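You operate a simulated robot arm through the tools that you are given. There is no shell and no other tool. Be economical: measure what you need, move in short steps, check, and stop when the job is done.

Carry out the task below with a simulated robot arm. There is one attempt and no reset: what you move stays moved.

Task
Tip the leftover nuts back in their tub and stow it in the wicker drawer.
Fine: red bowl back where it stood, green tub lid on, drawer shut. Where these are worked on the way, their far stop is far enough and under half their travel is too little: wicker drawer.

Only the result counts: the job must be done as asked and must still hold three seconds after the hand-in. Knocking over, shifting, dropping, spilling or breaking anything else fails it. Lids that push on must go on centred and level and be pressed home; caps that screw on are set level and turned clockwise until they are tight.

Robot
A 6-joint arm with a two-finger parallel gripper, fixed in place. Base frame: the origin is at the foot of the arm, x ahead of it, y to its left, z up. Lengths are in m, angles in rad, forces in N, time in s.
With the tool pointing down near the work surface it reaches from about 0.24 to 0.78 m from the base axis. Its first joint turns from -2.897 to 2.897 rad. Payload 3.91 kg.
The TCP is the grasp point between the finger pads, 0.03 m short of the fingertips. In the tool frame z runs along the fingers and y along their closing line. Largest opening 0.11 m; finger width 0.02, thickness 0.01; the body of the gripper, 0.048 by 0.112 m, starts 0.055 m behind the TCP.
Orientation is told as [roll, pitch, yaw] about the base's x, y, z axes, in that order, counted from this pose: with the fingers straight down and closing along the base's y, the tool's x points along the base's -x, its y along +y and its z along -z.

Tools
- The arm moves only by the tool nudge_tool. Its argument "rows" is a list of rows, each a list of 7 numbers: the shift along the base's x, y, z in m, then the turn, a rotation vector about the base's x, y, z in rad, then the closure in counts, from 0 (fully open) to 255 (shut). In form: [[x, y, z, ax, ay, az, hand], ...]. A call has 1 to 12 rows; each row shifts and turns the commanded pose from where the row before left it. Rows are played at 5 a second. More than 0.05 m and 0.15 rad between two rows, or a gripper value outside its range, and nothing of the call is played. A pose out of reach is approached as far as the arm can. The call stops where the force on the tool passes 40 N (or 10 N more than at its start, if that is more) or the arm is blocked; 0.2 s more then pass. Each finger travels about 0.045 m/s and halts on what it meets, pressing with about 41 N; the grip force reading is that of the motor and also rises with nothing between the fingers. The clock runs only during rows and for 0.2 s after the last one: add rows that do not move to give the fingers time. It gives the time, the measured TCP pose, the force on the tool (base axes), the opening and the grip force at its end, in the units of the frame above (readings bear some noise), with the torque about the TCP (base axes, N m) and any sound that the robot's microphone picked up, and new pictures: "pictures" is both (left out), scene, wrist or none.
- Cameras (640 x 400 px; columns grow to the right, rows downward): "scene" is fixed at [0.3999, 0.6514, 1.8374]; the picture's right is [-0.98, -0.18, 0.00], its down [-0.09, 0.49, -0.87] and it looks along [0.16, -0.85, -0.50] (base axes); focal length 363 px, centre (320, 200). "wrist" rides on the gripper at [0.077, 0.007, -0.114] in the tool frame; the picture's right is [-0.09, 1.00, 0.00], its down [-0.80, -0.07, -0.59] and it looks along [-0.59, -0.05, 0.80] (tool axes); focal length 270 px, centre (320, 200). There is no depth. A picture from a camera that has moved, and an enlarged one, comes with that camera's place and axes in the base frame and with its lens.
- move_column(by): slides the trunk up (or, below 0, down) by that many m; the arm rides with it, the base frame stays. It gives what a move gives, with no picture.
- zoom(camera, box): a new picture of the part [left, top, right, bottom] of that camera's present view, enlarged. The clock stands still meanwhile.
- finish_job(): hands the job in; it is judged then, once.

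Go step by step. Nothing tells you positions but the pictures and the camera data: compare them with the known pose of the tool, close in by small moves and look again before you grip or let go. The budget is 120 turns and 200 pictures, counting those below and the enlarged ones. Unless the task says otherwise, let go and move clear before handing in, and close with one line.

The tools are called after "Emit:" as name(argument=value, ...) on one line, values as JSON. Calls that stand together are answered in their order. nudge_tool: Moves the arm, as the interface text tells. Its arguments: {"type":"object","properties":{"rows":{"type":"array","items":{"type":"array","items":{"type":"number"}}},"pictures":{"type":"string","enum":["both","scene","wrist","none"]}},"required":["rows"]} The other tools are called the same way: move_column (by) slides the trunk up or down; zoom (camera, box) takes an enlarged picture of a part of a camera's view; finish_job () hands the job in.

At the start:

```text
time: 0.0
position: [0.3063, -0.301, 1.4458]
ee_rot: [0.0, 0.002, 0.001]
wrist_force: [0.5, -0.9, 0.1]
wrist_torque: [0.02, 0.0, -0.01]
gripper_width: 0.11
finger_force: 0.1
trunk travel left (down, up): [-0.575, 0.035]
```

scene: 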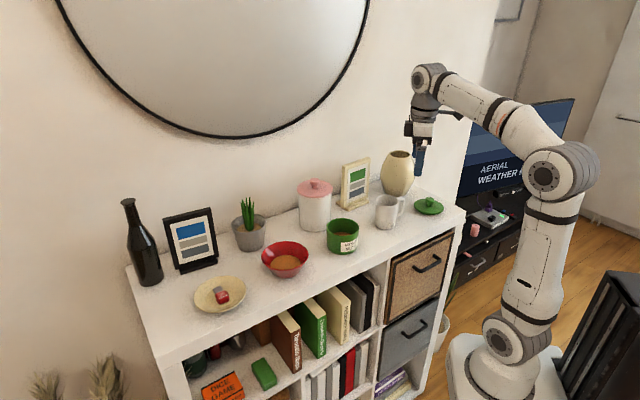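
wrist: 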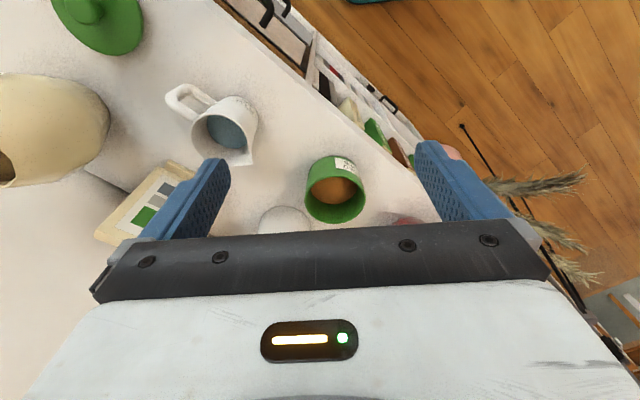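

I see a white shelf with the red bowl (nuts), the green tub, the green lid, and a wicker drawer in the upper right bay. First I take close views to measure things.

Emit:
zoom(camera="scene", box=[240, 170, 400, 290])

Emit:
zoom(camera="scene", box=[350, 170, 490, 340])

Emit:
zoom(camera="wrist", box=[50, 0, 450, 250])

```text
3.33 times, centred on (320, 230) of scene
camera zoom: at [0.3999, 0.6514, 1.8374], right [-0.98, -0.18, 0.0], down [-0.09, 0.49, -0.87], along [0.16, -0.85, -0.5], focal length 1208 px, centre (320, 100)
```

zoom: 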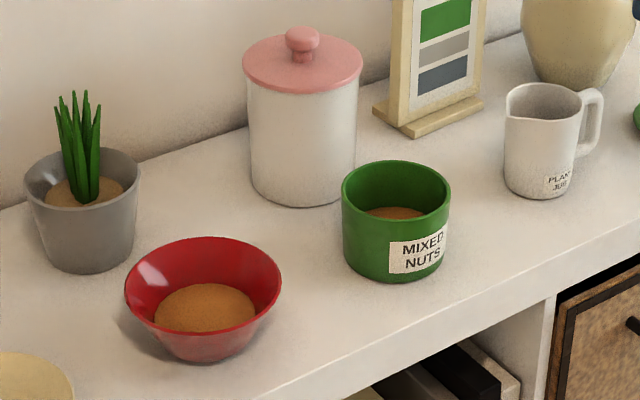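

```text
2.35 times, centred on (420, 255) of scene
camera zoom: at [0.3999, 0.6514, 1.8374], right [-0.98, -0.18, 0.0], down [-0.09, 0.49, -0.87], along [0.16, -0.85, -0.5], focal length 853 px, centre (85, 71)
```

zoom: 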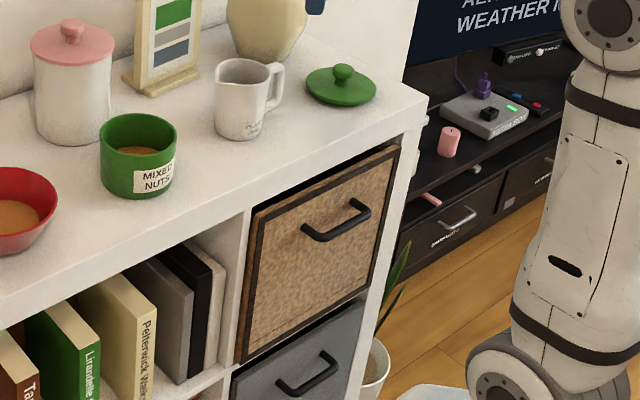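

```text
1.60 times, centred on (250, 125) of wrist
camera zoom: at [0.2292, -0.2932, 1.5612], right [0.09, 1.0, 0.0], down [0.8, -0.07, 0.59], along [0.59, -0.05, -0.8], focal length 432 px, centre (432, 320)
```

zoom: 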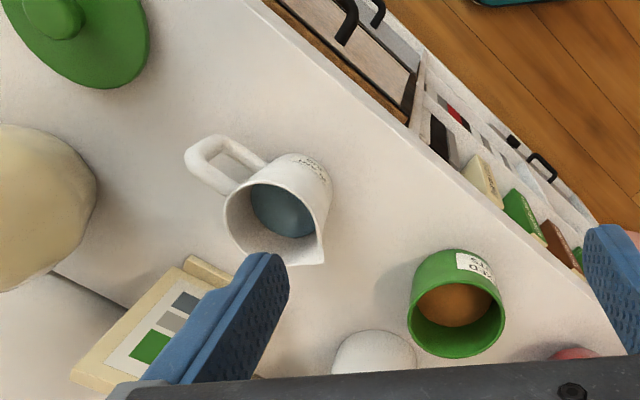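

The shelf front runs at about 45° to the base axes. I take the bowl to be near (0.66,-0.18), the tub near (0.50,-0.29) and the lid near (0.21,-0.60). Next I turn the gripper 45° and get a view of the bowl to refine this.

Emit:
nudge_tool(rows=[[0.0407, 0.005, -0.011, 0, 0, 0.1309, 0], [0.0407, 0.005, -0.011, 0, 0, 0.1309, 0], [0.0407, 0.005, -0.011, 0, 0, 0.1309, 0], [0.0407, 0.005, -0.011, 0, 0, 0.1309, 0], [0.0407, 0.005, -0.011, 0, 0, 0.1309, 0], [0.0407, 0.005, -0.011, 0, 0, 0.1309, 0], [0, 0, 0, 0, 0, 0, 0]])

```text
time: 1.6
position: [0.5511, -0.2699, 1.3796]
ee_rot: [-0.002, 0.001, 0.786]
wrist_force: [0.0, 0.5, -0.3]
wrist_torque: [-0.02, 0.0, 0.03]
gripper_width: 0.1098
finger_force: 0.0
trunk travel left (down, up): [-0.575, 0.035]
camera wrist: at [0.4918, -0.3188, 1.4963], right [-0.64, 0.77, 0.0], down [0.62, 0.52, 0.59], along [0.46, 0.38, -0.8], focal length 270 px, centre (320, 200)
```

scene: 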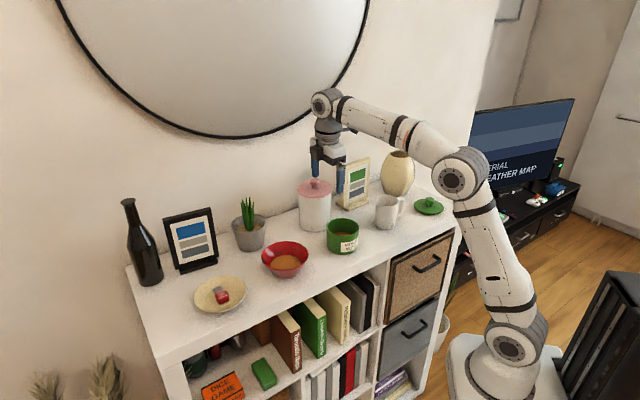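
wrist: 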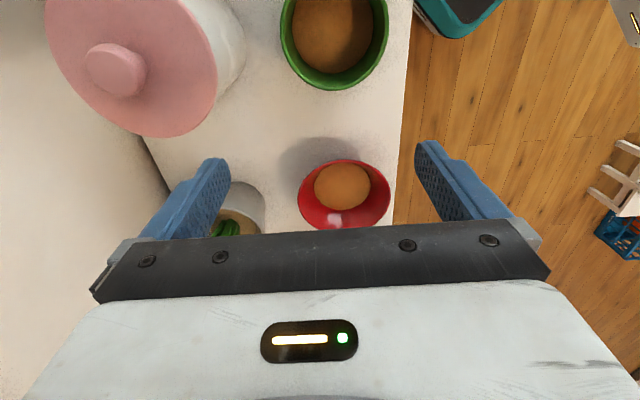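

The bowl rim is near (0.65,-0.14,1.16) and the tub rim near (0.502,-0.290,1.18). I tilt the gripper to match the bowl wall and approach its front rim.

Emit:
nudge_tool(rows=[[0.003, 0.0355, -0.019, -0.0577, -0.0577, 0, 0], [0.003, 0.0355, -0.019, -0.0577, -0.0577, 0, 0], [0.003, 0.0355, -0.019, -0.0577, -0.0577, 0, 0], [0.003, 0.0355, -0.019, -0.0577, -0.0577, 0, 0], [0.003, 0.0355, -0.019, -0.0577, -0.0577, 0, 0], [0.003, 0.0355, -0.019, -0.0577, -0.0577, 0, 0], [0, 0, 0, 0, 0, 0, 0]])

Emit:
zoom(camera="scene", box=[220, 170, 380, 290])

```text
time: 3.2
position: [0.5684, -0.0584, 1.2625]
ee_rot: [-0.491, 0.002, 0.787]
wrist_force: [0.1, -0.1, -0.4]
wrist_torque: [-0.01, -0.02, 0.0]
gripper_width: 0.1101
finger_force: 0.0
trunk travel left (down, up): [-0.575, 0.035]
camera wrist: at [0.4714, -0.0694, 1.3622], right [-0.56, 0.68, -0.47], down [0.41, 0.72, 0.56], along [0.72, 0.12, -0.68], focal length 270 px, centre (320, 200)
```

scene: 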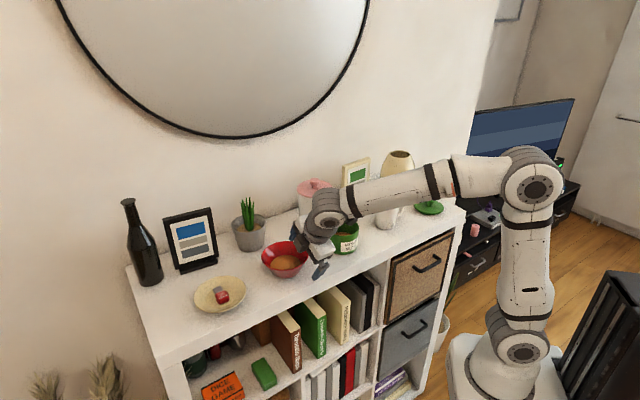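
wrist: 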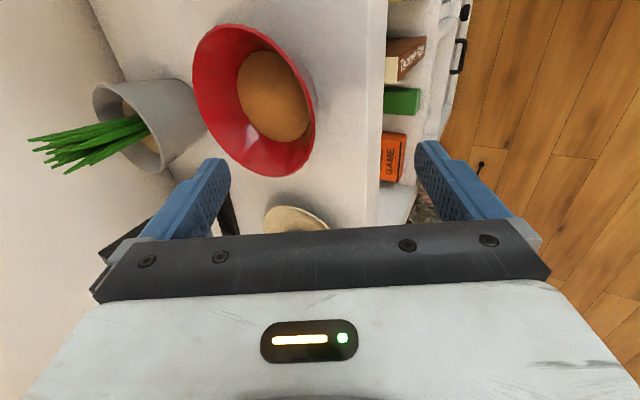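

```text
3.33 times, centred on (300, 230) of scene
camera zoom: at [0.3999, 0.6514, 1.8374], right [-0.98, -0.18, 0.0], down [-0.09, 0.49, -0.87], along [0.16, -0.85, -0.5], focal length 1208 px, centre (387, 100)
```

zoom: 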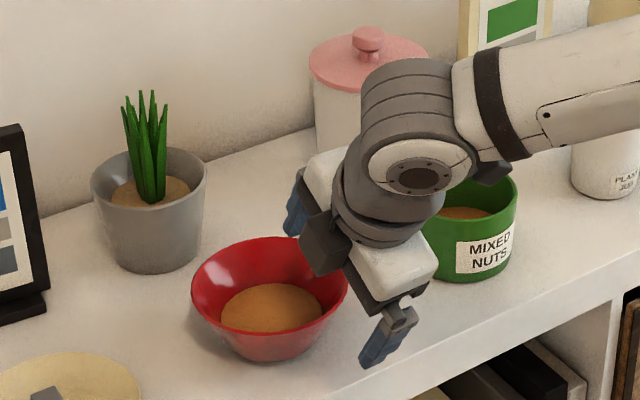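

The rim centre triangulates to (0.644,-0.146,1.173). I part-close the fingers, go most of the way along the wall line and check.

Emit:
nudge_tool(rows=[[0, 0, 0, 0, 0, 0, 110], [0.006, -0.01, -0.02, 0, 0, 0, 110], [0.006, -0.01, -0.02, 0, 0, 0, 110], [0.006, -0.008, -0.02, 0, 0, 0, 110], [0, 0, 0, 0, 0, 0, 110]])

Emit:
zoom(camera="scene", box=[240, 190, 360, 290])

```text
time: 4.4
position: [0.5866, -0.0854, 1.2045]
ee_rot: [-0.49, 0.0, 0.785]
wrist_force: [-0.1, 0.2, -0.2]
wrist_torque: [0.0, -0.02, 0.04]
gripper_width: 0.0624
finger_force: 0.0
trunk travel left (down, up): [-0.575, 0.035]
camera wrist: at [0.489, -0.097, 1.3042], right [-0.56, 0.68, -0.47], down [0.41, 0.72, 0.56], along [0.72, 0.12, -0.68], focal length 270 px, centre (320, 200)
```

scene: 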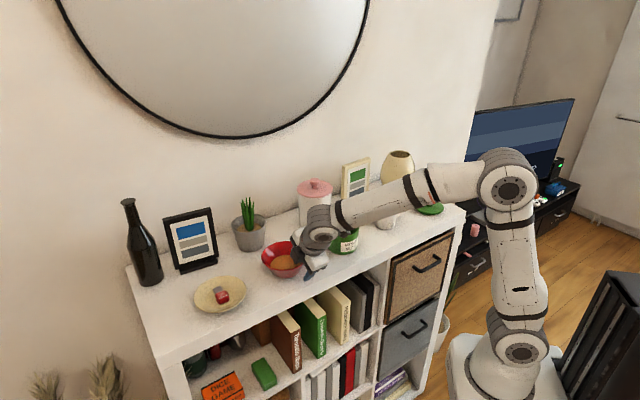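
wrist: 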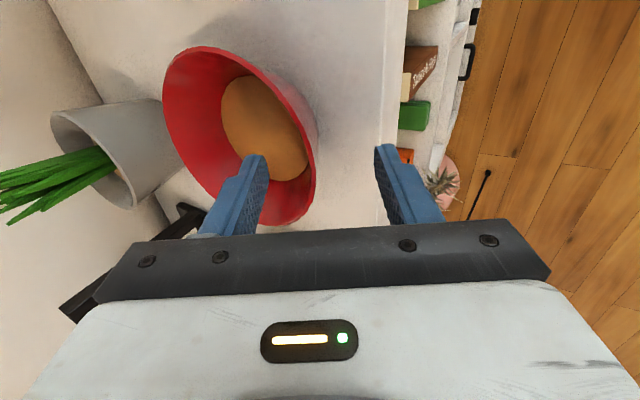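

```text
4.00 times, centred on (300, 240) of scene
camera zoom: at [0.3999, 0.6514, 1.8374], right [-0.98, -0.18, 0.0], down [-0.09, 0.49, -0.87], along [0.16, -0.85, -0.5], focal length 1450 px, centre (400, 40)
```

zoom: 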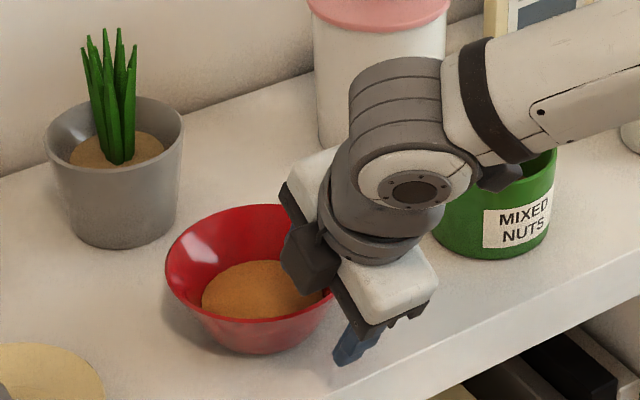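

The fingers straddle the rim well. I descend the rest and look again.

Emit:
nudge_tool(rows=[[0.0045, -0.006, -0.014, 0, 0, 0, 110], [0.0045, -0.006, -0.014, 0, 0, 0, 110], [0, 0, 0, 0, 0, 0, 110]], pictures="wrist")

Emit:
zoom(camera="scene", box=[240, 190, 360, 290])

```text
time: 5.2
position: [0.5961, -0.0975, 1.1787]
ee_rot: [-0.49, 0.002, 0.785]
wrist_force: [-0.3, -0.5, 0.4]
wrist_torque: [-0.02, 0.01, 0.0]
gripper_width: 0.0625
finger_force: 0.1
trunk travel left (down, up): [-0.575, 0.035]
camera wrist: at [0.4986, -0.1089, 1.2761], right [-0.56, 0.68, -0.47], down [0.41, 0.72, 0.56], along [0.72, 0.12, -0.68], focal length 270 px, centre (320, 200)
```

wrist: 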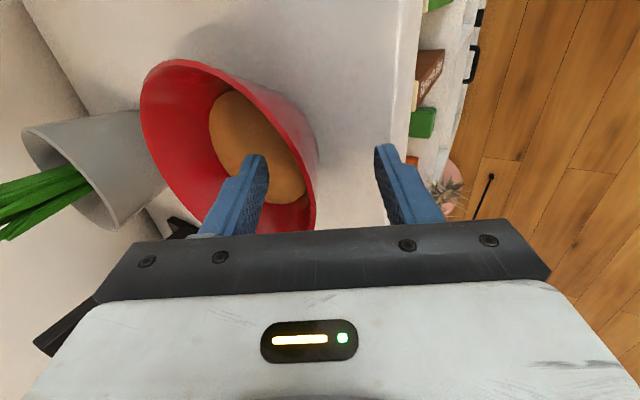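

```text
4.00 times, centred on (300, 240) of scene
camera zoom: at [0.3999, 0.6514, 1.8374], right [-0.98, -0.18, 0.0], down [-0.09, 0.49, -0.87], along [0.16, -0.85, -0.5], focal length 1450 px, centre (400, 40)
```

zoom: 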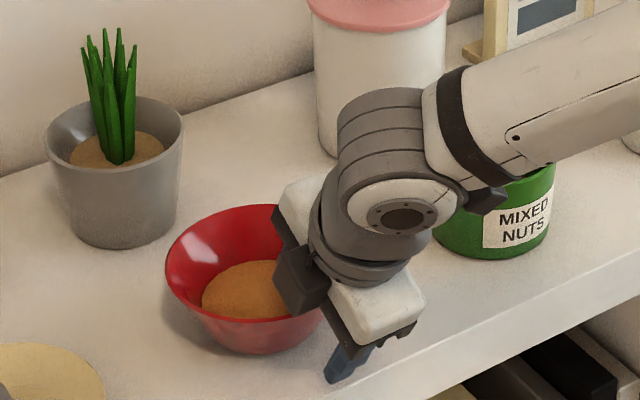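

Aligned; now I close on the rim.

Emit:
nudge_tool(rows=[[0, 0, 0, 0, 0, 0, 180], [0, 0, 0, 0, 0, 0, 255], [0, 0, 0, 0, 0, 0, 255], [0, 0, 0, 0, 0, 0, 255], [0, 0, 0, 0, 0, 0, 255]], pictures="wrist")

Emit:
zoom(camera="scene", box=[240, 190, 360, 290])

```text
time: 6.4
position: [0.5972, -0.0971, 1.1796]
ee_rot: [-0.491, -0.001, 0.787]
wrist_force: [5.5, -2.1, 12.4]
wrist_torque: [-0.7, -0.44, 0.2]
gripper_width: 0.0076
finger_force: 41.2
trunk travel left (down, up): [-0.575, 0.035]
camera wrist: at [0.4987, -0.109, 1.2775], right [-0.56, 0.68, -0.47], down [0.41, 0.72, 0.56], along [0.72, 0.12, -0.68], focal length 270 px, centre (320, 200)
```

wrist: 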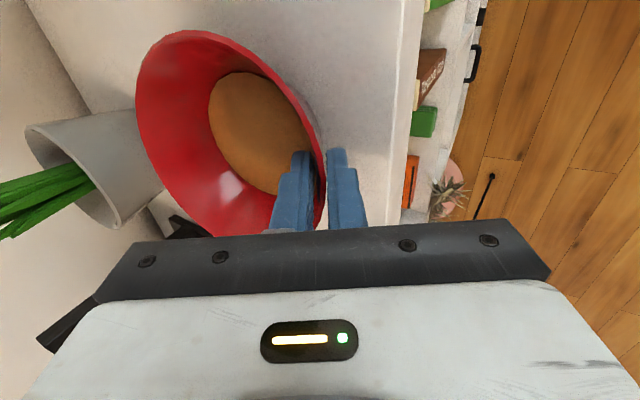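

```text
4.00 times, centred on (300, 240) of scene
camera zoom: at [0.3999, 0.6514, 1.8374], right [-0.98, -0.18, 0.0], down [-0.09, 0.49, -0.87], along [0.16, -0.85, -0.5], focal length 1450 px, centre (400, 40)
```

zoom: 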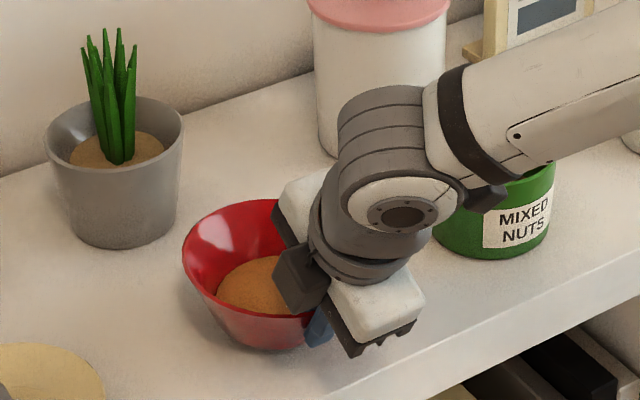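

The rim is gripped; the bowl tilted and shifted slightly (about 1 cm). I lift it gently and look.

Emit:
nudge_tool(rows=[[0, 0, 0.01, 0, 0, 0, 255], [0, 0, 0.02, 0, 0, 0, 255], [0, 0, 0.02, 0, 0, 0, 255], [0, 0, 0, 0, 0, 0, 255]], pictures="wrist")

Emit:
zoom(camera="scene", box=[240, 170, 360, 270])

```text
time: 7.4
position: [0.5951, -0.0971, 1.2291]
ee_rot: [-0.488, 0.001, 0.785]
wrist_force: [0.2, 0.3, -3.5]
wrist_torque: [0.15, 0.13, 0.0]
gripper_width: 0.0073
finger_force: 41.0
trunk travel left (down, up): [-0.575, 0.035]
camera wrist: at [0.498, -0.1089, 1.3272], right [-0.56, 0.68, -0.47], down [0.41, 0.72, 0.56], along [0.72, 0.12, -0.69], focal length 270 px, centre (320, 200)
```

wrist: 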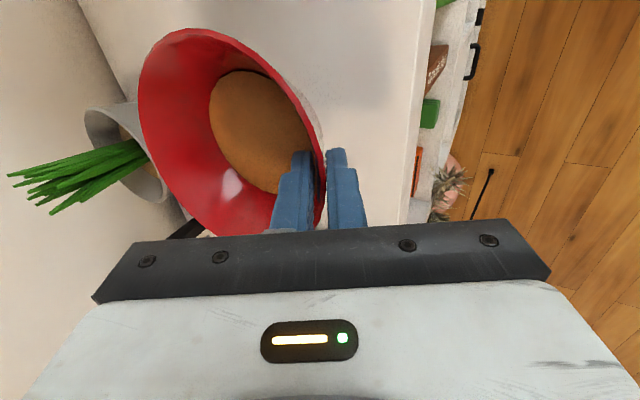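

```text
4.00 times, centred on (300, 220) of scene
camera zoom: at [0.3999, 0.6514, 1.8374], right [-0.98, -0.18, 0.0], down [-0.09, 0.49, -0.87], along [0.16, -0.85, -0.5], focal length 1450 px, centre (400, 120)
```

zoom: 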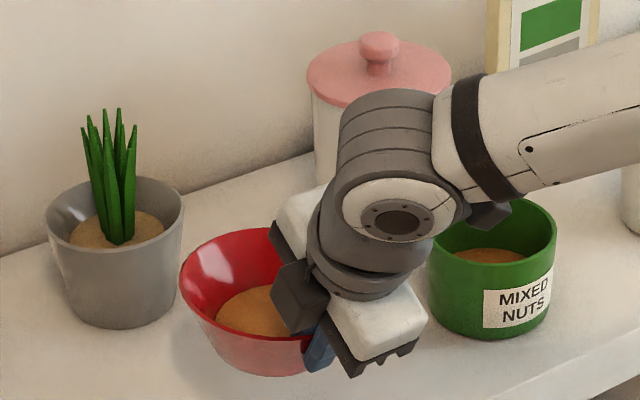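

The bowl is held securely at about 0.35 kg. I raise it and carry it level to the far side of the tub, ready to pour along the shelf.

Emit:
nudge_tool(rows=[[0, 0, 0.03, 0, 0, 0, 255], [0, 0, 0.045, 0, 0, 0, 255], [0, 0, 0.045, 0, 0, 0, 255], [-0.0288, -0.0297, 0.02, 0, 0, 0, 255], [-0.0288, -0.0297, 0, 0, 0, 0, 255], [-0.0288, -0.0297, 0, 0, 0, 0, 255], [-0.0288, -0.0297, 0, 0, 0, 0, 255], [-0.0288, -0.0297, 0, 0, 0, 0, 255], [-0.0288, -0.0297, 0, 0, 0, 0, 255], [-0.0288, -0.0297, 0, 0, 0, 0, 255], [0, 0, 0, 0, 0, 0, 255]])

Emit:
zoom(camera="scene", box=[290, 110, 450, 260])

```text
time: 9.8
position: [0.3945, -0.3054, 1.369]
ee_rot: [-0.49, 0.0, 0.785]
wrist_force: [0.1, 0.4, -3.6]
wrist_torque: [0.13, 0.16, 0.02]
gripper_width: 0.0072
finger_force: 40.8
trunk travel left (down, up): [-0.575, 0.035]
camera wrist: at [0.2967, -0.3175, 1.4664], right [-0.56, 0.68, -0.47], down [0.41, 0.72, 0.56], along [0.72, 0.12, -0.69], focal length 270 px, centre (320, 200)
```

scene: 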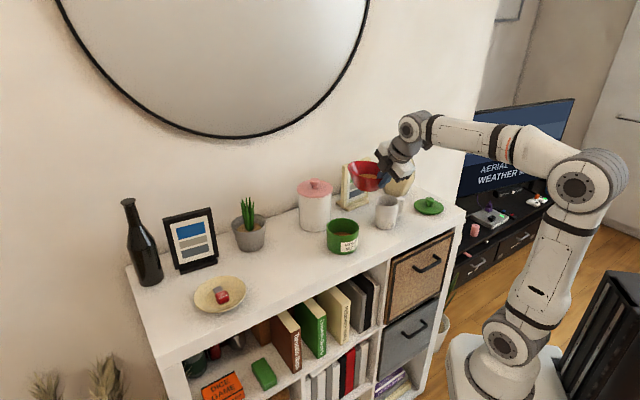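
wrist: 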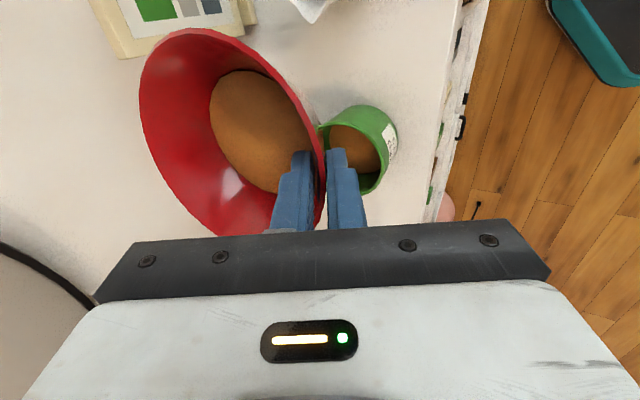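

```text
2.67 times, centred on (370, 185) of scene
camera zoom: at [0.3999, 0.6514, 1.8374], right [-0.98, -0.18, 0.0], down [-0.09, 0.49, -0.87], along [0.16, -0.85, -0.5], focal length 967 px, centre (187, 240)
```

zoom: 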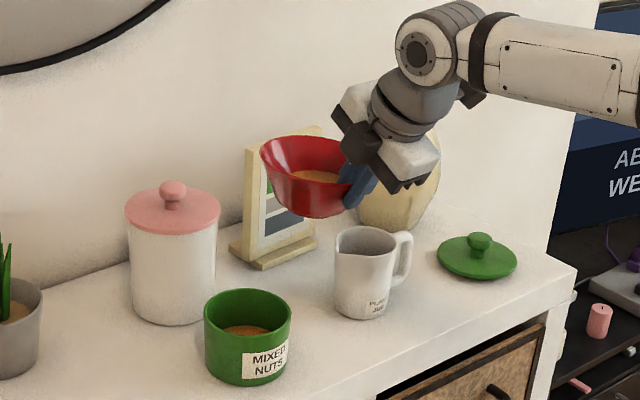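

The bowl is beyond the tub with its pour side facing the tub. I start tilting about the shelf-normal axis to about 40° while lowering slightly.

Emit:
nudge_tool(rows=[[0.0021, 0.0023, -0.0138, -0.099, 0.099, 0, 255], [0.0021, 0.0023, -0.0138, -0.099, 0.099, 0, 255], [0.0021, 0.0023, -0.0138, -0.099, 0.099, 0, 255], [0.0021, 0.0023, -0.0138, -0.099, 0.099, 0, 255], [0.0021, 0.0023, -0.0138, -0.099, 0.099, 0, 255], [0, 0, 0, 0, 0, 0, 255]], pictures="wrist")

Emit:
zoom(camera="scene", box=[290, 110, 450, 260])

```text
time: 11.2
position: [0.4024, -0.2935, 1.2992]
ee_rot: [-0.491, 0.702, 0.786]
wrist_force: [0.2, -0.5, -2.2]
wrist_torque: [0.18, 0.14, 0.01]
gripper_width: 0.0069
finger_force: 41.0
trunk travel left (down, up): [-0.575, 0.035]
camera wrist: at [0.3641, -0.2475, 1.4243], right [-0.79, 0.46, -0.42], down [0.53, 0.84, -0.09], along [0.31, -0.29, -0.91], focal length 270 px, centre (320, 200)
```

wrist: 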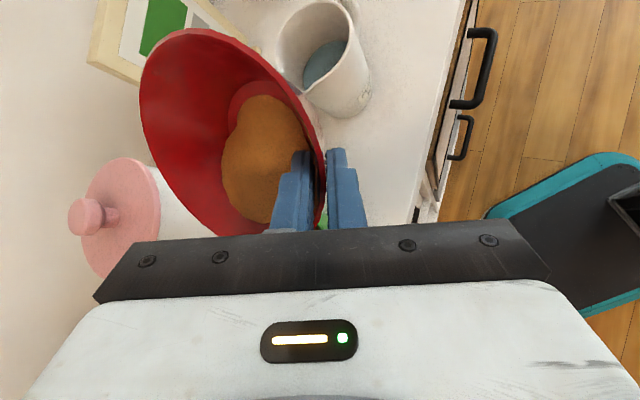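

```text
2.67 times, centred on (370, 185) of scene
camera zoom: at [0.3999, 0.6514, 1.8374], right [-0.98, -0.18, 0.0], down [-0.09, 0.49, -0.87], along [0.16, -0.85, -0.5], focal length 967 px, centre (187, 240)
```

zoom: 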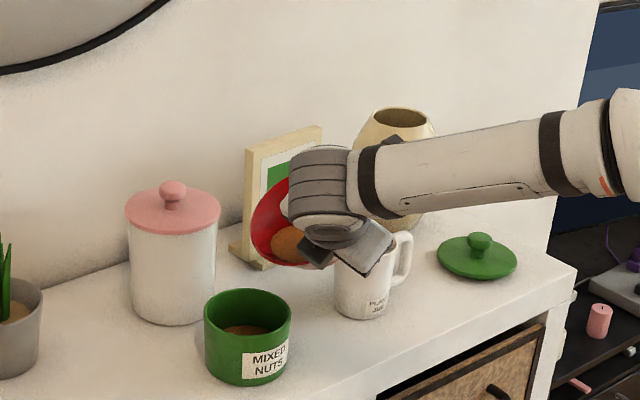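

The lip is right over the tub's near part. I tilt on to about 70° and drop the lip closer.

Emit:
nudge_tool(rows=[[0.0056, 0.005, -0.0063, -0.0925, 0.0925, 0, 255], [0.0056, 0.005, -0.0063, -0.0925, 0.0925, 0, 255], [0.0056, 0.005, -0.0063, -0.0925, 0.0925, 0, 255], [0.0056, 0.005, -0.0063, -0.0925, 0.0925, 0, 255], [0, 0, 0, 0, 0, 0, 255]], pictures="wrist")

Emit:
zoom(camera="scene", box=[290, 110, 450, 260])

```text
time: 12.4
position: [0.4264, -0.2736, 1.2732]
ee_rot: [-0.491, 1.223, 0.784]
wrist_force: [-0.4, 0.0, -2.9]
wrist_torque: [0.2, 0.06, 0.02]
gripper_width: 0.0071
finger_force: 41.4
trunk travel left (down, up): [-0.575, 0.035]
camera wrist: at [0.4306, -0.1841, 1.3798], right [-0.91, 0.33, -0.24], down [0.41, 0.72, -0.56], along [-0.01, -0.61, -0.79], focal length 270 px, centre (320, 200)
```

wrist: 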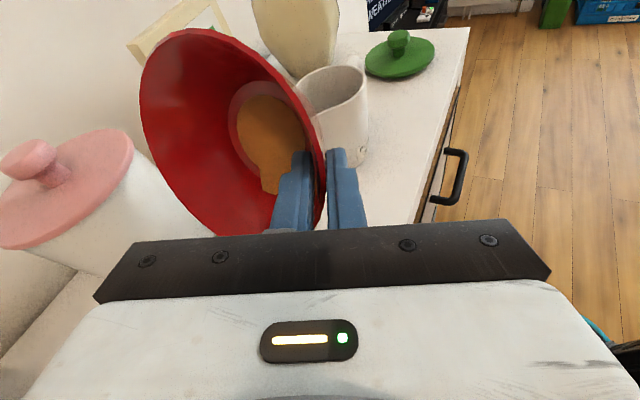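

```text
2.67 times, centred on (370, 185) of scene
camera zoom: at [0.3999, 0.6514, 1.8374], right [-0.98, -0.18, 0.0], down [-0.09, 0.49, -0.87], along [0.16, -0.85, -0.5], focal length 967 px, centre (187, 240)
```

zoom: 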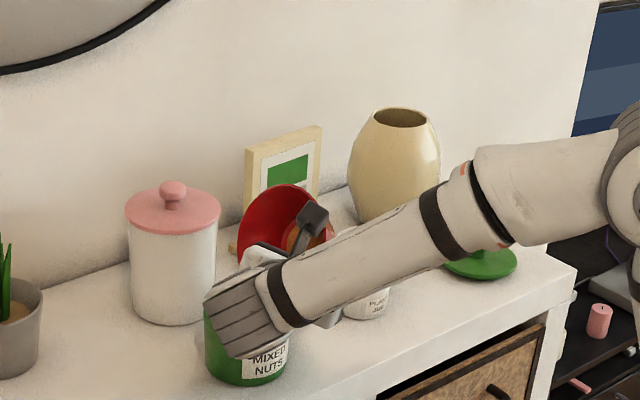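

Nuts are starting to run toward the lip. I tilt to about 110° keeping the lip in place.

Emit:
nudge_tool(rows=[[0.0063, 0.0065, 0.002, -0.0707, 0.0707, 0, 255], [0.0063, 0.0065, 0.002, -0.099, 0.099, 0, 255], [0.0063, 0.0065, 0.001, -0.099, 0.099, 0, 255], [0.0063, 0.0065, 0.001, -0.099, 0.099, 0, 255], [0.0063, 0.0065, 0.001, -0.099, 0.099, 0, 255], [0, 0, 0, 0, 0, 0, 255], [0, 0, 0, 0, 0, 0, 255]])

Emit:
zoom(camera="scene", box=[290, 110, 450, 260])

```text
time: 14.0
position: [0.4596, -0.2405, 1.2808]
ee_rot: [2.65, 1.258, -2.358]
wrist_force: [-1.1, 0.7, -2.2]
wrist_torque: [0.18, 0.07, 0.04]
gripper_width: 0.0071
finger_force: 41.0
trunk travel left (down, up): [-0.575, 0.035]
camera wrist: at [0.4989, -0.1157, 1.3253], right [-0.96, 0.29, 0.06], down [0.05, 0.35, -0.93], along [-0.29, -0.89, -0.35], focal length 270 px, centre (320, 200)
```

scene: 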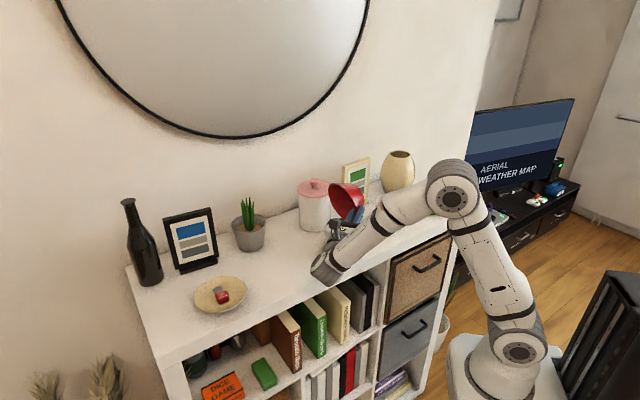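
wrist: 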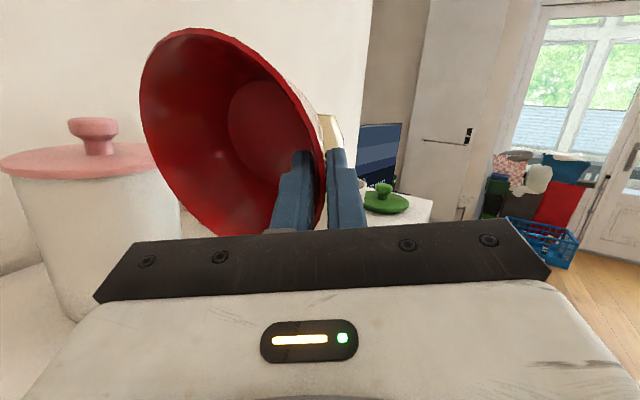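

```text
2.67 times, centred on (370, 185) of scene
camera zoom: at [0.3999, 0.6514, 1.8374], right [-0.98, -0.18, 0.0], down [-0.09, 0.49, -0.87], along [0.16, -0.85, -0.5], focal length 967 px, centre (187, 240)
```

zoom: 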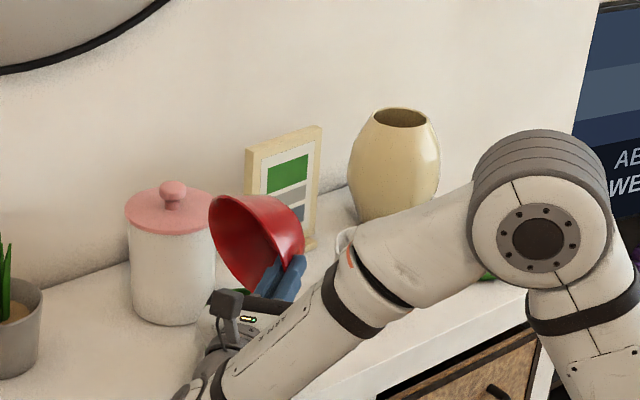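

The bowl is empty. I reverse the tilt while lifting away.

Emit:
nudge_tool(rows=[[0, 0, 0.015, 0, 0, 0, 255], [-0.005, -0.005, 0.007, 0.1025, -0.1025, 0, 255], [-0.005, -0.005, 0.007, 0.1025, -0.1025, 0, 255], [-0.005, -0.005, 0.007, 0.1025, -0.1025, 0, 255], [-0.005, -0.005, 0.007, 0.1025, -0.1025, 0, 255], [-0.005, -0.005, 0.007, 0.1025, -0.1025, 0, 255], [-0.005, -0.005, 0.007, 0.1025, -0.1025, 0, 255], [-0.005, -0.005, 0.007, 0.1025, -0.1025, 0, 255], [-0.005, -0.005, 0.007, 0.1025, -0.1025, 0, 255], [-0.005, -0.005, 0.007, 0.1025, -0.1025, 0, 255], [-0.005, -0.005, 0.007, 0.1025, -0.1025, 0, 255], [-0.005, -0.005, 0.007, 0.1025, -0.1025, 0, 255]], pictures="none")

Emit:
nudge_tool(rows=[[-0.005, -0.005, 0.007, 0.1025, -0.1025, 0, 255], [-0.005, -0.005, 0, 0.1, -0.1, 0, 255], [0, 0, 0, 0, 0, 0, 255]])

Emit:
zoom(camera="scene", box=[260, 110, 420, 270])

```text
time: 16.6
position: [0.4029, -0.2961, 1.3737]
ee_rot: [-0.49, 0.286, 0.785]
wrist_force: [-0.4, -0.9, -2.7]
wrist_torque: [0.15, 0.07, -0.02]
gripper_width: 0.0074
finger_force: 40.5
trunk travel left (down, up): [-0.575, 0.035]
```

```text
time: 17.4
position: [0.3946, -0.3063, 1.3804]
ee_rot: [-0.491, 0.002, 0.785]
wrist_force: [0.1, 0.1, -2.9]
wrist_torque: [0.13, 0.09, 0.01]
gripper_width: 0.0068
finger_force: 41.2
trunk travel left (down, up): [-0.575, 0.035]
camera wrist: at [0.2968, -0.317, 1.4785], right [-0.56, 0.68, -0.47], down [0.41, 0.72, 0.56], along [0.72, 0.12, -0.69], focal length 270 px, centre (320, 200)
```

scene: 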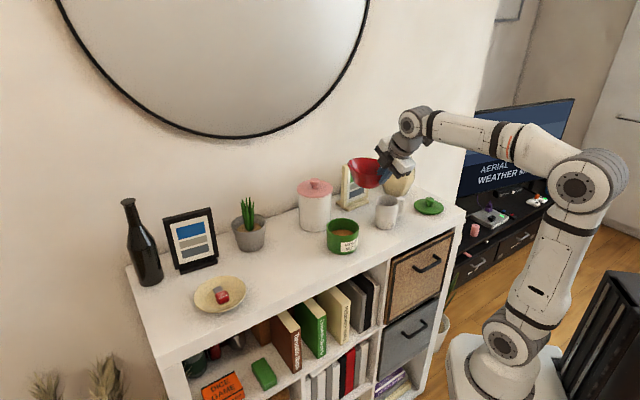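
wrist: 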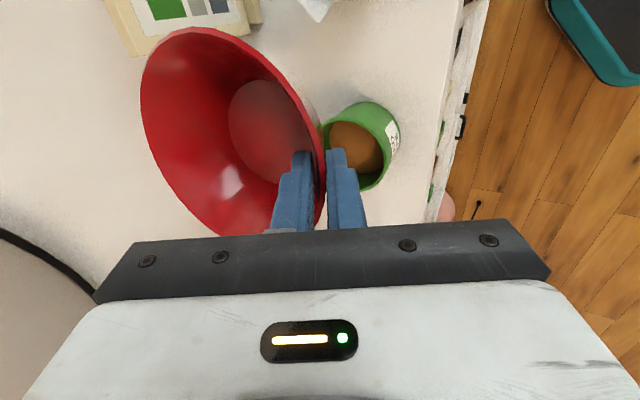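

```text
2.50 times, centred on (340, 190) of scene
camera zoom: at [0.3999, 0.6514, 1.8374], right [-0.98, -0.18, 0.0], down [-0.09, 0.49, -0.87], along [0.16, -0.85, -0.5], focal length 906 px, centre (270, 225)
```

zoom: 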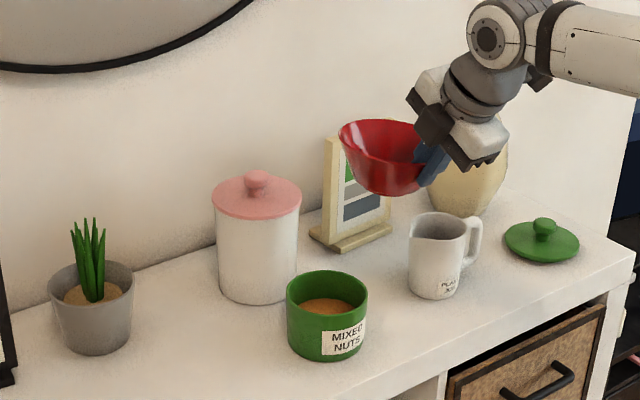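

The tub is fuller and nothing spilled. I carry the bowl back above its spot, levelling it by about 6° on the way.

Emit:
nudge_tool(rows=[[0.0288, 0.0298, 0, 0.014, 0.014, 0, 255], [0.0288, 0.0298, 0, 0.014, 0.014, 0, 255], [0.0288, 0.0298, 0, 0.014, 0.014, 0, 255], [0.0288, 0.0298, 0, 0.014, 0.014, 0, 255], [0.0288, 0.0298, 0, 0.014, 0.014, 0, 255], [0.0288, 0.0298, -0.02, 0, 0, 0, 255], [0.0288, 0.0298, -0.035, 0, 0, 0, 255], [0, 0, -0.045, 0, 0, 0, 255], [0, 0, -0.04, 0, 0, 0, 255], [0, 0, 0, 0, 0, 0, 255]])

Emit:
zoom(camera="scene", box=[240, 170, 360, 270])

```text
refused: row 7 steps farther than a row can; nothing moved
```

```text
4.00 times, centred on (300, 220) of scene
camera zoom: at [0.3999, 0.6514, 1.8374], right [-0.98, -0.18, 0.0], down [-0.09, 0.49, -0.87], along [0.16, -0.85, -0.5], focal length 1450 px, centre (400, 120)
```

zoom: 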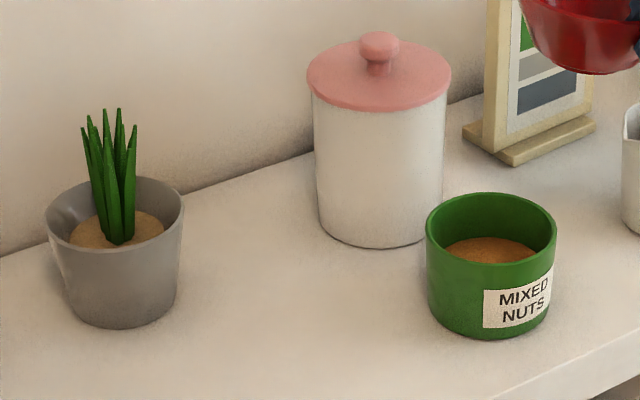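

One row was too long; I resend with smaller steps.

Emit:
nudge_tool(rows=[[0.0288, 0.0298, 0, 0.014, 0.014, 0, 255], [0.0288, 0.0298, 0, 0.014, 0.014, 0, 255], [0.0288, 0.0298, 0, 0.014, 0.014, 0, 255], [0.0288, 0.0298, 0, 0.014, 0.014, 0, 255], [0.0288, 0.0298, 0, 0.014, 0.014, 0, 255], [0.0288, 0.0298, -0.02, 0, 0, 0, 255], [0.0288, 0.0298, -0.02, 0, 0, 0, 255], [0, 0, -0.045, 0, 0, 0, 255], [0, 0, -0.045, 0, 0, 0, 255], [0, 0, -0.02, 0, 0, 0, 255], [0, 0, 0, 0, 0, 0, 255]])

Emit:
zoom(camera="scene", box=[240, 170, 360, 270])

```text
time: 19.8
position: [0.5984, -0.0977, 1.2299]
ee_rot: [-0.391, 0.003, 0.786]
wrist_force: [0.4, 0.7, -1.9]
wrist_torque: [0.1, 0.1, -0.03]
gripper_width: 0.0069
finger_force: 41.2
trunk travel left (down, up): [-0.575, 0.035]
camera wrist: at [0.5075, -0.117, 1.3343], right [-0.59, 0.71, -0.38], down [0.45, 0.68, 0.57], along [0.67, 0.17, -0.73], focal length 270 px, centre (320, 200)
```

scene: 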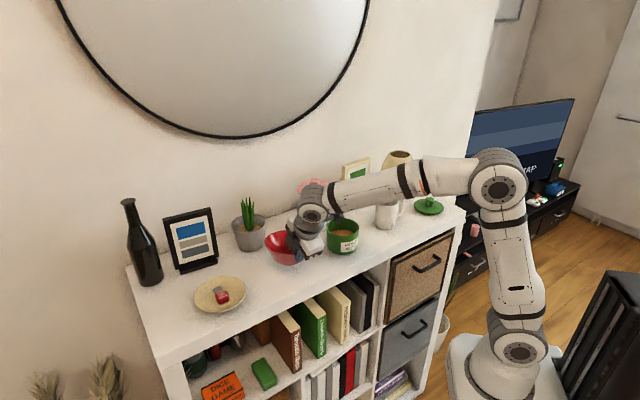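
wrist: 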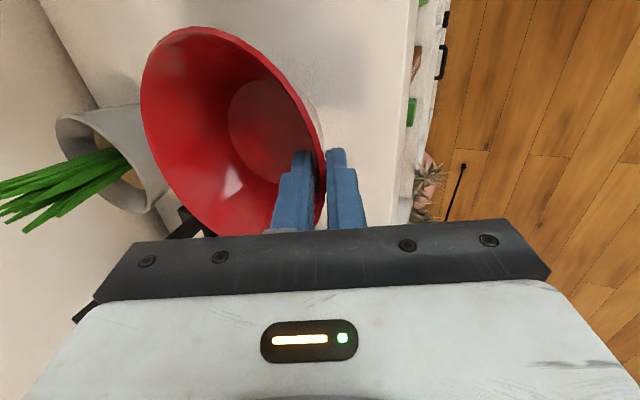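

```text
4.00 times, centred on (300, 220) of scene
camera zoom: at [0.3999, 0.6514, 1.8374], right [-0.98, -0.18, 0.0], down [-0.09, 0.49, -0.87], along [0.16, -0.85, -0.5], focal length 1450 px, centre (400, 120)
```

zoom: 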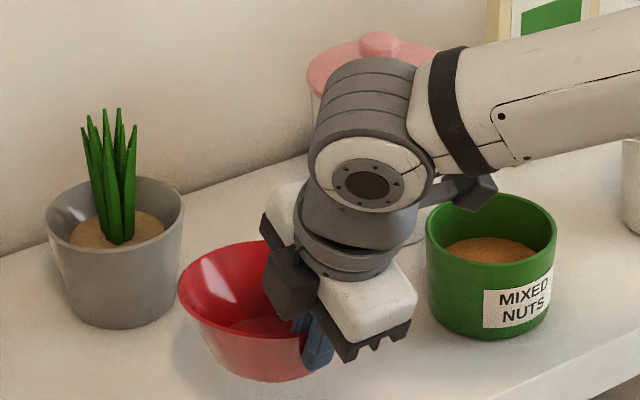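

It needs about 1 cm more toward +x compared with the original picture. I shift and lower most of the way.

Emit:
nudge_tool(rows=[[0.0095, 0.002, -0.015, 0, 0, 0, 255], [0, 0, -0.015, 0, 0, 0, 255], [0, 0, -0.01, 0, 0, 0, 255], [0, 0, 0, 0, 0, 0, 255]], pictures="none")

Emit:
zoom(camera="scene", box=[240, 190, 360, 290])

```text
time: 20.8
position: [0.6045, -0.0946, 1.189]
ee_rot: [-0.391, 0.003, 0.786]
wrist_force: [-0.1, -0.6, -1.9]
wrist_torque: [0.11, 0.11, -0.01]
gripper_width: 0.0069
finger_force: 41.3
trunk travel left (down, up): [-0.575, 0.035]
```

```text
4.00 times, centred on (300, 240) of scene
camera zoom: at [0.3999, 0.6514, 1.8374], right [-0.98, -0.18, 0.0], down [-0.09, 0.49, -0.87], along [0.16, -0.85, -0.5], focal length 1450 px, centre (400, 40)
```

zoom: 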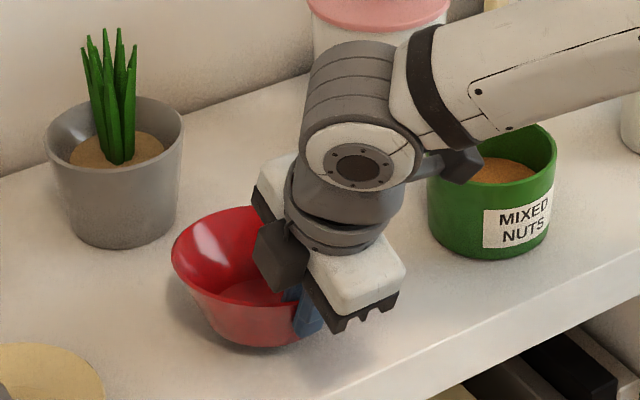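

The base position matches, but the bowl still leans toward the gripper by about 5°. I level it further and lower to touch.

Emit:
nudge_tool(rows=[[0.0045, -0.0045, 0.004, 0.06, 0.06, 0, 255], [0, 0, 0, 0, 0, 0, 255]], pictures="wrist")

Emit:
zoom(camera="scene", box=[240, 190, 360, 290])

```text
time: 21.4
position: [0.6085, -0.1013, 1.1951]
ee_rot: [-0.307, 0.003, 0.787]
wrist_force: [0.9, -1.7, 3.9]
wrist_torque: [-0.42, -0.24, 0.03]
gripper_width: 0.0065
finger_force: 41.3
trunk travel left (down, up): [-0.575, 0.035]
camera wrist: at [0.526, -0.126, 1.3027], right [-0.61, 0.73, -0.3], down [0.49, 0.65, 0.59], along [0.62, 0.21, -0.75], focal length 270 px, centre (320, 200)
```

wrist: 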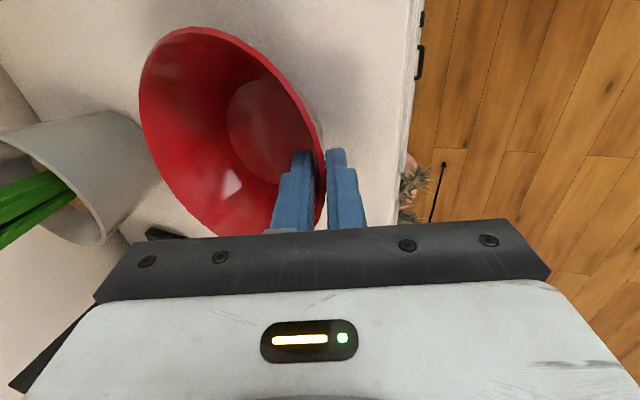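

```text
4.00 times, centred on (300, 240) of scene
camera zoom: at [0.3999, 0.6514, 1.8374], right [-0.98, -0.18, 0.0], down [-0.09, 0.49, -0.87], along [0.16, -0.85, -0.5], focal length 1450 px, centre (400, 40)
```

zoom: 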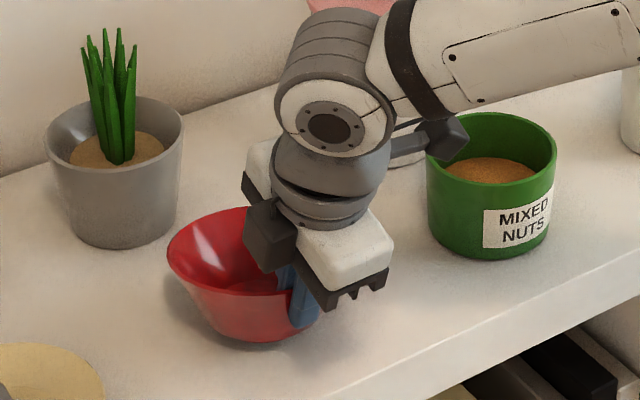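

The far side touches first, so I over-levelled. I undo part of it, adjust slightly and set down.

Emit:
nudge_tool(rows=[[0, 0, 0.006, 0, 0, 0, 255], [0.003, -0.004, 0, -0.05, -0.05, 0, 255], [0, 0, -0.004, 0, 0, 0, 255], [0, 0, -0.004, 0, 0, 0, 255], [0, 0, 0, 0, 0, 0, 255]], pictures="none")

Emit:
zoom(camera="scene", box=[240, 190, 360, 290])

```text
time: 22.6
position: [0.6113, -0.1045, 1.1909]
ee_rot: [-0.377, 0.003, 0.786]
wrist_force: [0.5, 0.1, -1.5]
wrist_torque: [0.12, 0.14, 0.0]
gripper_width: 0.0072
finger_force: 41.0
trunk travel left (down, up): [-0.575, 0.035]
```

```text
4.00 times, centred on (300, 240) of scene
camera zoom: at [0.3999, 0.6514, 1.8374], right [-0.98, -0.18, 0.0], down [-0.09, 0.49, -0.87], along [0.16, -0.85, -0.5], focal length 1450 px, centre (400, 40)
```

zoom: 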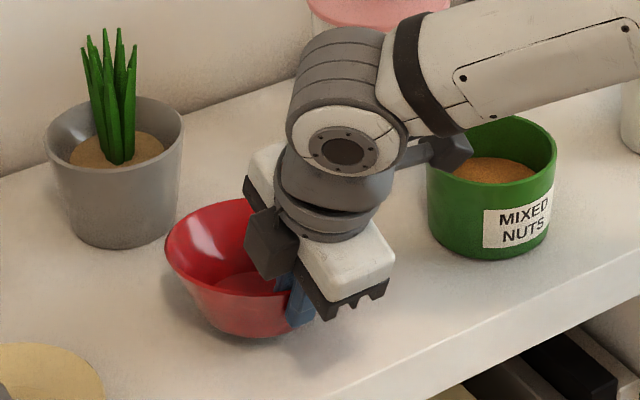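

No contact yet. I lower in small steps until it touches.

Emit:
nudge_tool(rows=[[0, 0, -0.003, 0, 0, 0, 255], [0, 0, -0.003, 0, 0, 0, 255], [0, 0, 0, 0, 0, 0, 255]], pictures="none")

Emit:
zoom(camera="scene", box=[240, 190, 360, 290])

```text
time: 23.4
position: [0.611, -0.1032, 1.1874]
ee_rot: [-0.381, -0.001, 0.785]
wrist_force: [-0.1, 3.5, 15.9]
wrist_torque: [-0.97, -0.52, 0.08]
gripper_width: 0.0072
finger_force: 41.1
trunk travel left (down, up): [-0.575, 0.035]
```

```text
4.00 times, centred on (300, 240) of scene
camera zoom: at [0.3999, 0.6514, 1.8374], right [-0.98, -0.18, 0.0], down [-0.09, 0.49, -0.87], along [0.16, -0.85, -0.5], focal length 1450 px, centre (400, 40)
```

zoom: 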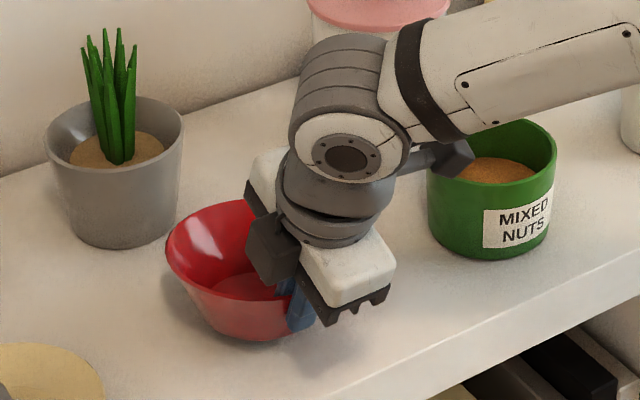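

Force and torque show the base bearing centrally on the shelf. I ease off and open the fingers.

Emit:
nudge_tool(rows=[[0, 0, 0.002, 0, 0, 0, 255], [0, 0, 0, 0, 0, 0, 220], [0, 0, 0, 0, 0, 0, 150], [0, 0, 0, 0, 0, 0, 150], [0, 0, 0, 0, 0, 0, 150]], pictures="wrist")

Emit:
zoom(camera="scene", box=[240, 190, 360, 290])

```text
time: 24.6
position: [0.6129, -0.1033, 1.1872]
ee_rot: [-0.378, 0.002, 0.785]
wrist_force: [0.4, 1.0, -0.1]
wrist_torque: [0.02, -0.01, -0.02]
gripper_width: 0.0453
finger_force: 0.1
trunk travel left (down, up): [-0.575, 0.035]
camera wrist: at [0.5235, -0.1234, 1.2928], right [-0.59, 0.72, -0.37], down [0.46, 0.68, 0.58], along [0.66, 0.17, -0.73], focal length 270 px, centre (320, 200)
```

wrist: 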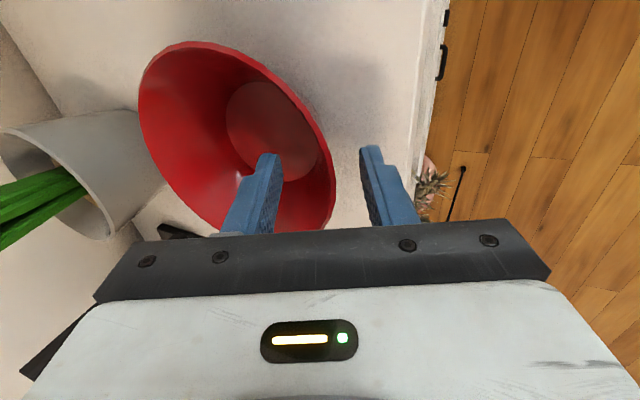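

```text
4.00 times, centred on (300, 240) of scene
camera zoom: at [0.3999, 0.6514, 1.8374], right [-0.98, -0.18, 0.0], down [-0.09, 0.49, -0.87], along [0.16, -0.85, -0.5], focal length 1450 px, centre (400, 40)
```

zoom: 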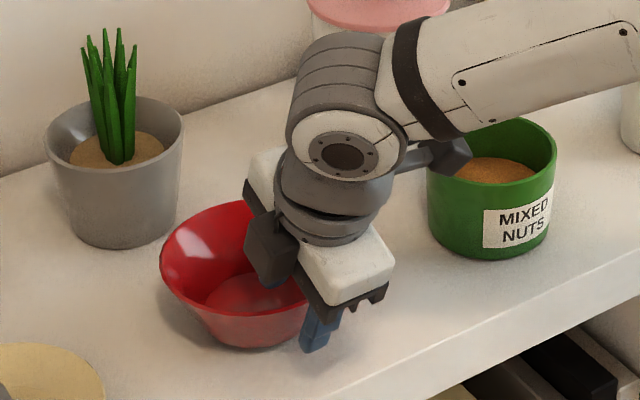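

Released. I withdraw to my earlier viewing pose so the bowl position can be compared directly.

Emit:
nudge_tool(rows=[[-0.006, 0.006, 0.023, 0, 0, 0, 150], [-0.007, 0.007, 0.023, 0, 0, 0, 150], [-0.0157, 0.016, 0.0146, -0.04, -0.04, 0, 0], [-0.0157, 0.016, 0.0146, -0.04, -0.04, 0, 0], [0, 0, 0, 0, 0, 0, 0], [0, 0, 0, 0, 0, 0, 0]], pictures="wrist")

Emit:
zoom(camera="scene", box=[220, 170, 380, 290])

```text
time: 26.0
position: [0.569, -0.0587, 1.2651]
ee_rot: [-0.492, 0.001, 0.784]
wrist_force: [0.3, -0.5, 1.1]
wrist_torque: [0.03, 0.0, 0.02]
gripper_width: 0.1102
finger_force: 0.0
trunk travel left (down, up): [-0.575, 0.035]
camera wrist: at [0.4707, -0.0709, 1.3642], right [-0.56, 0.68, -0.47], down [0.41, 0.72, 0.56], along [0.72, 0.12, -0.69], focal length 270 px, centre (320, 200)
```

wrist: 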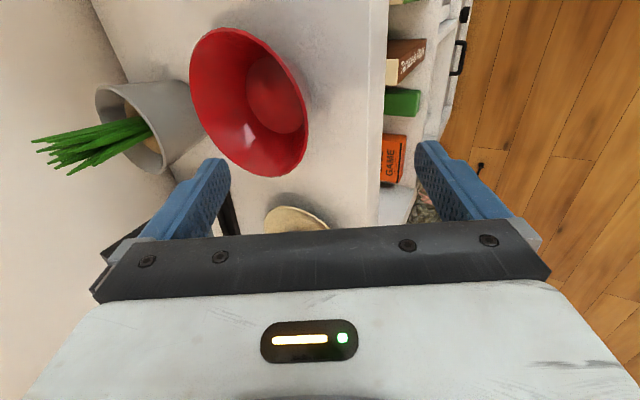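

```text
3.33 times, centred on (300, 230) of scene
camera zoom: at [0.3999, 0.6514, 1.8374], right [-0.98, -0.18, 0.0], down [-0.09, 0.49, -0.87], along [0.16, -0.85, -0.5], focal length 1208 px, centre (387, 100)
```

zoom: 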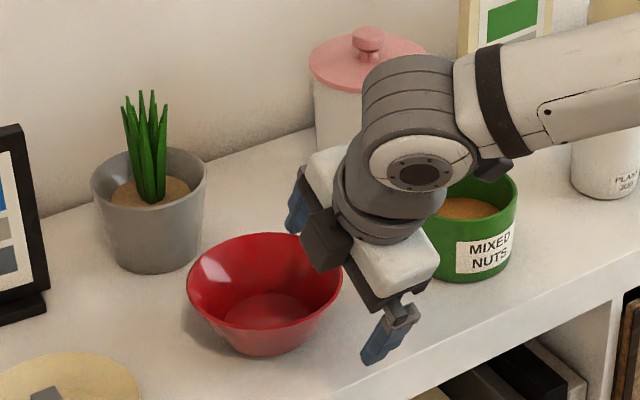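

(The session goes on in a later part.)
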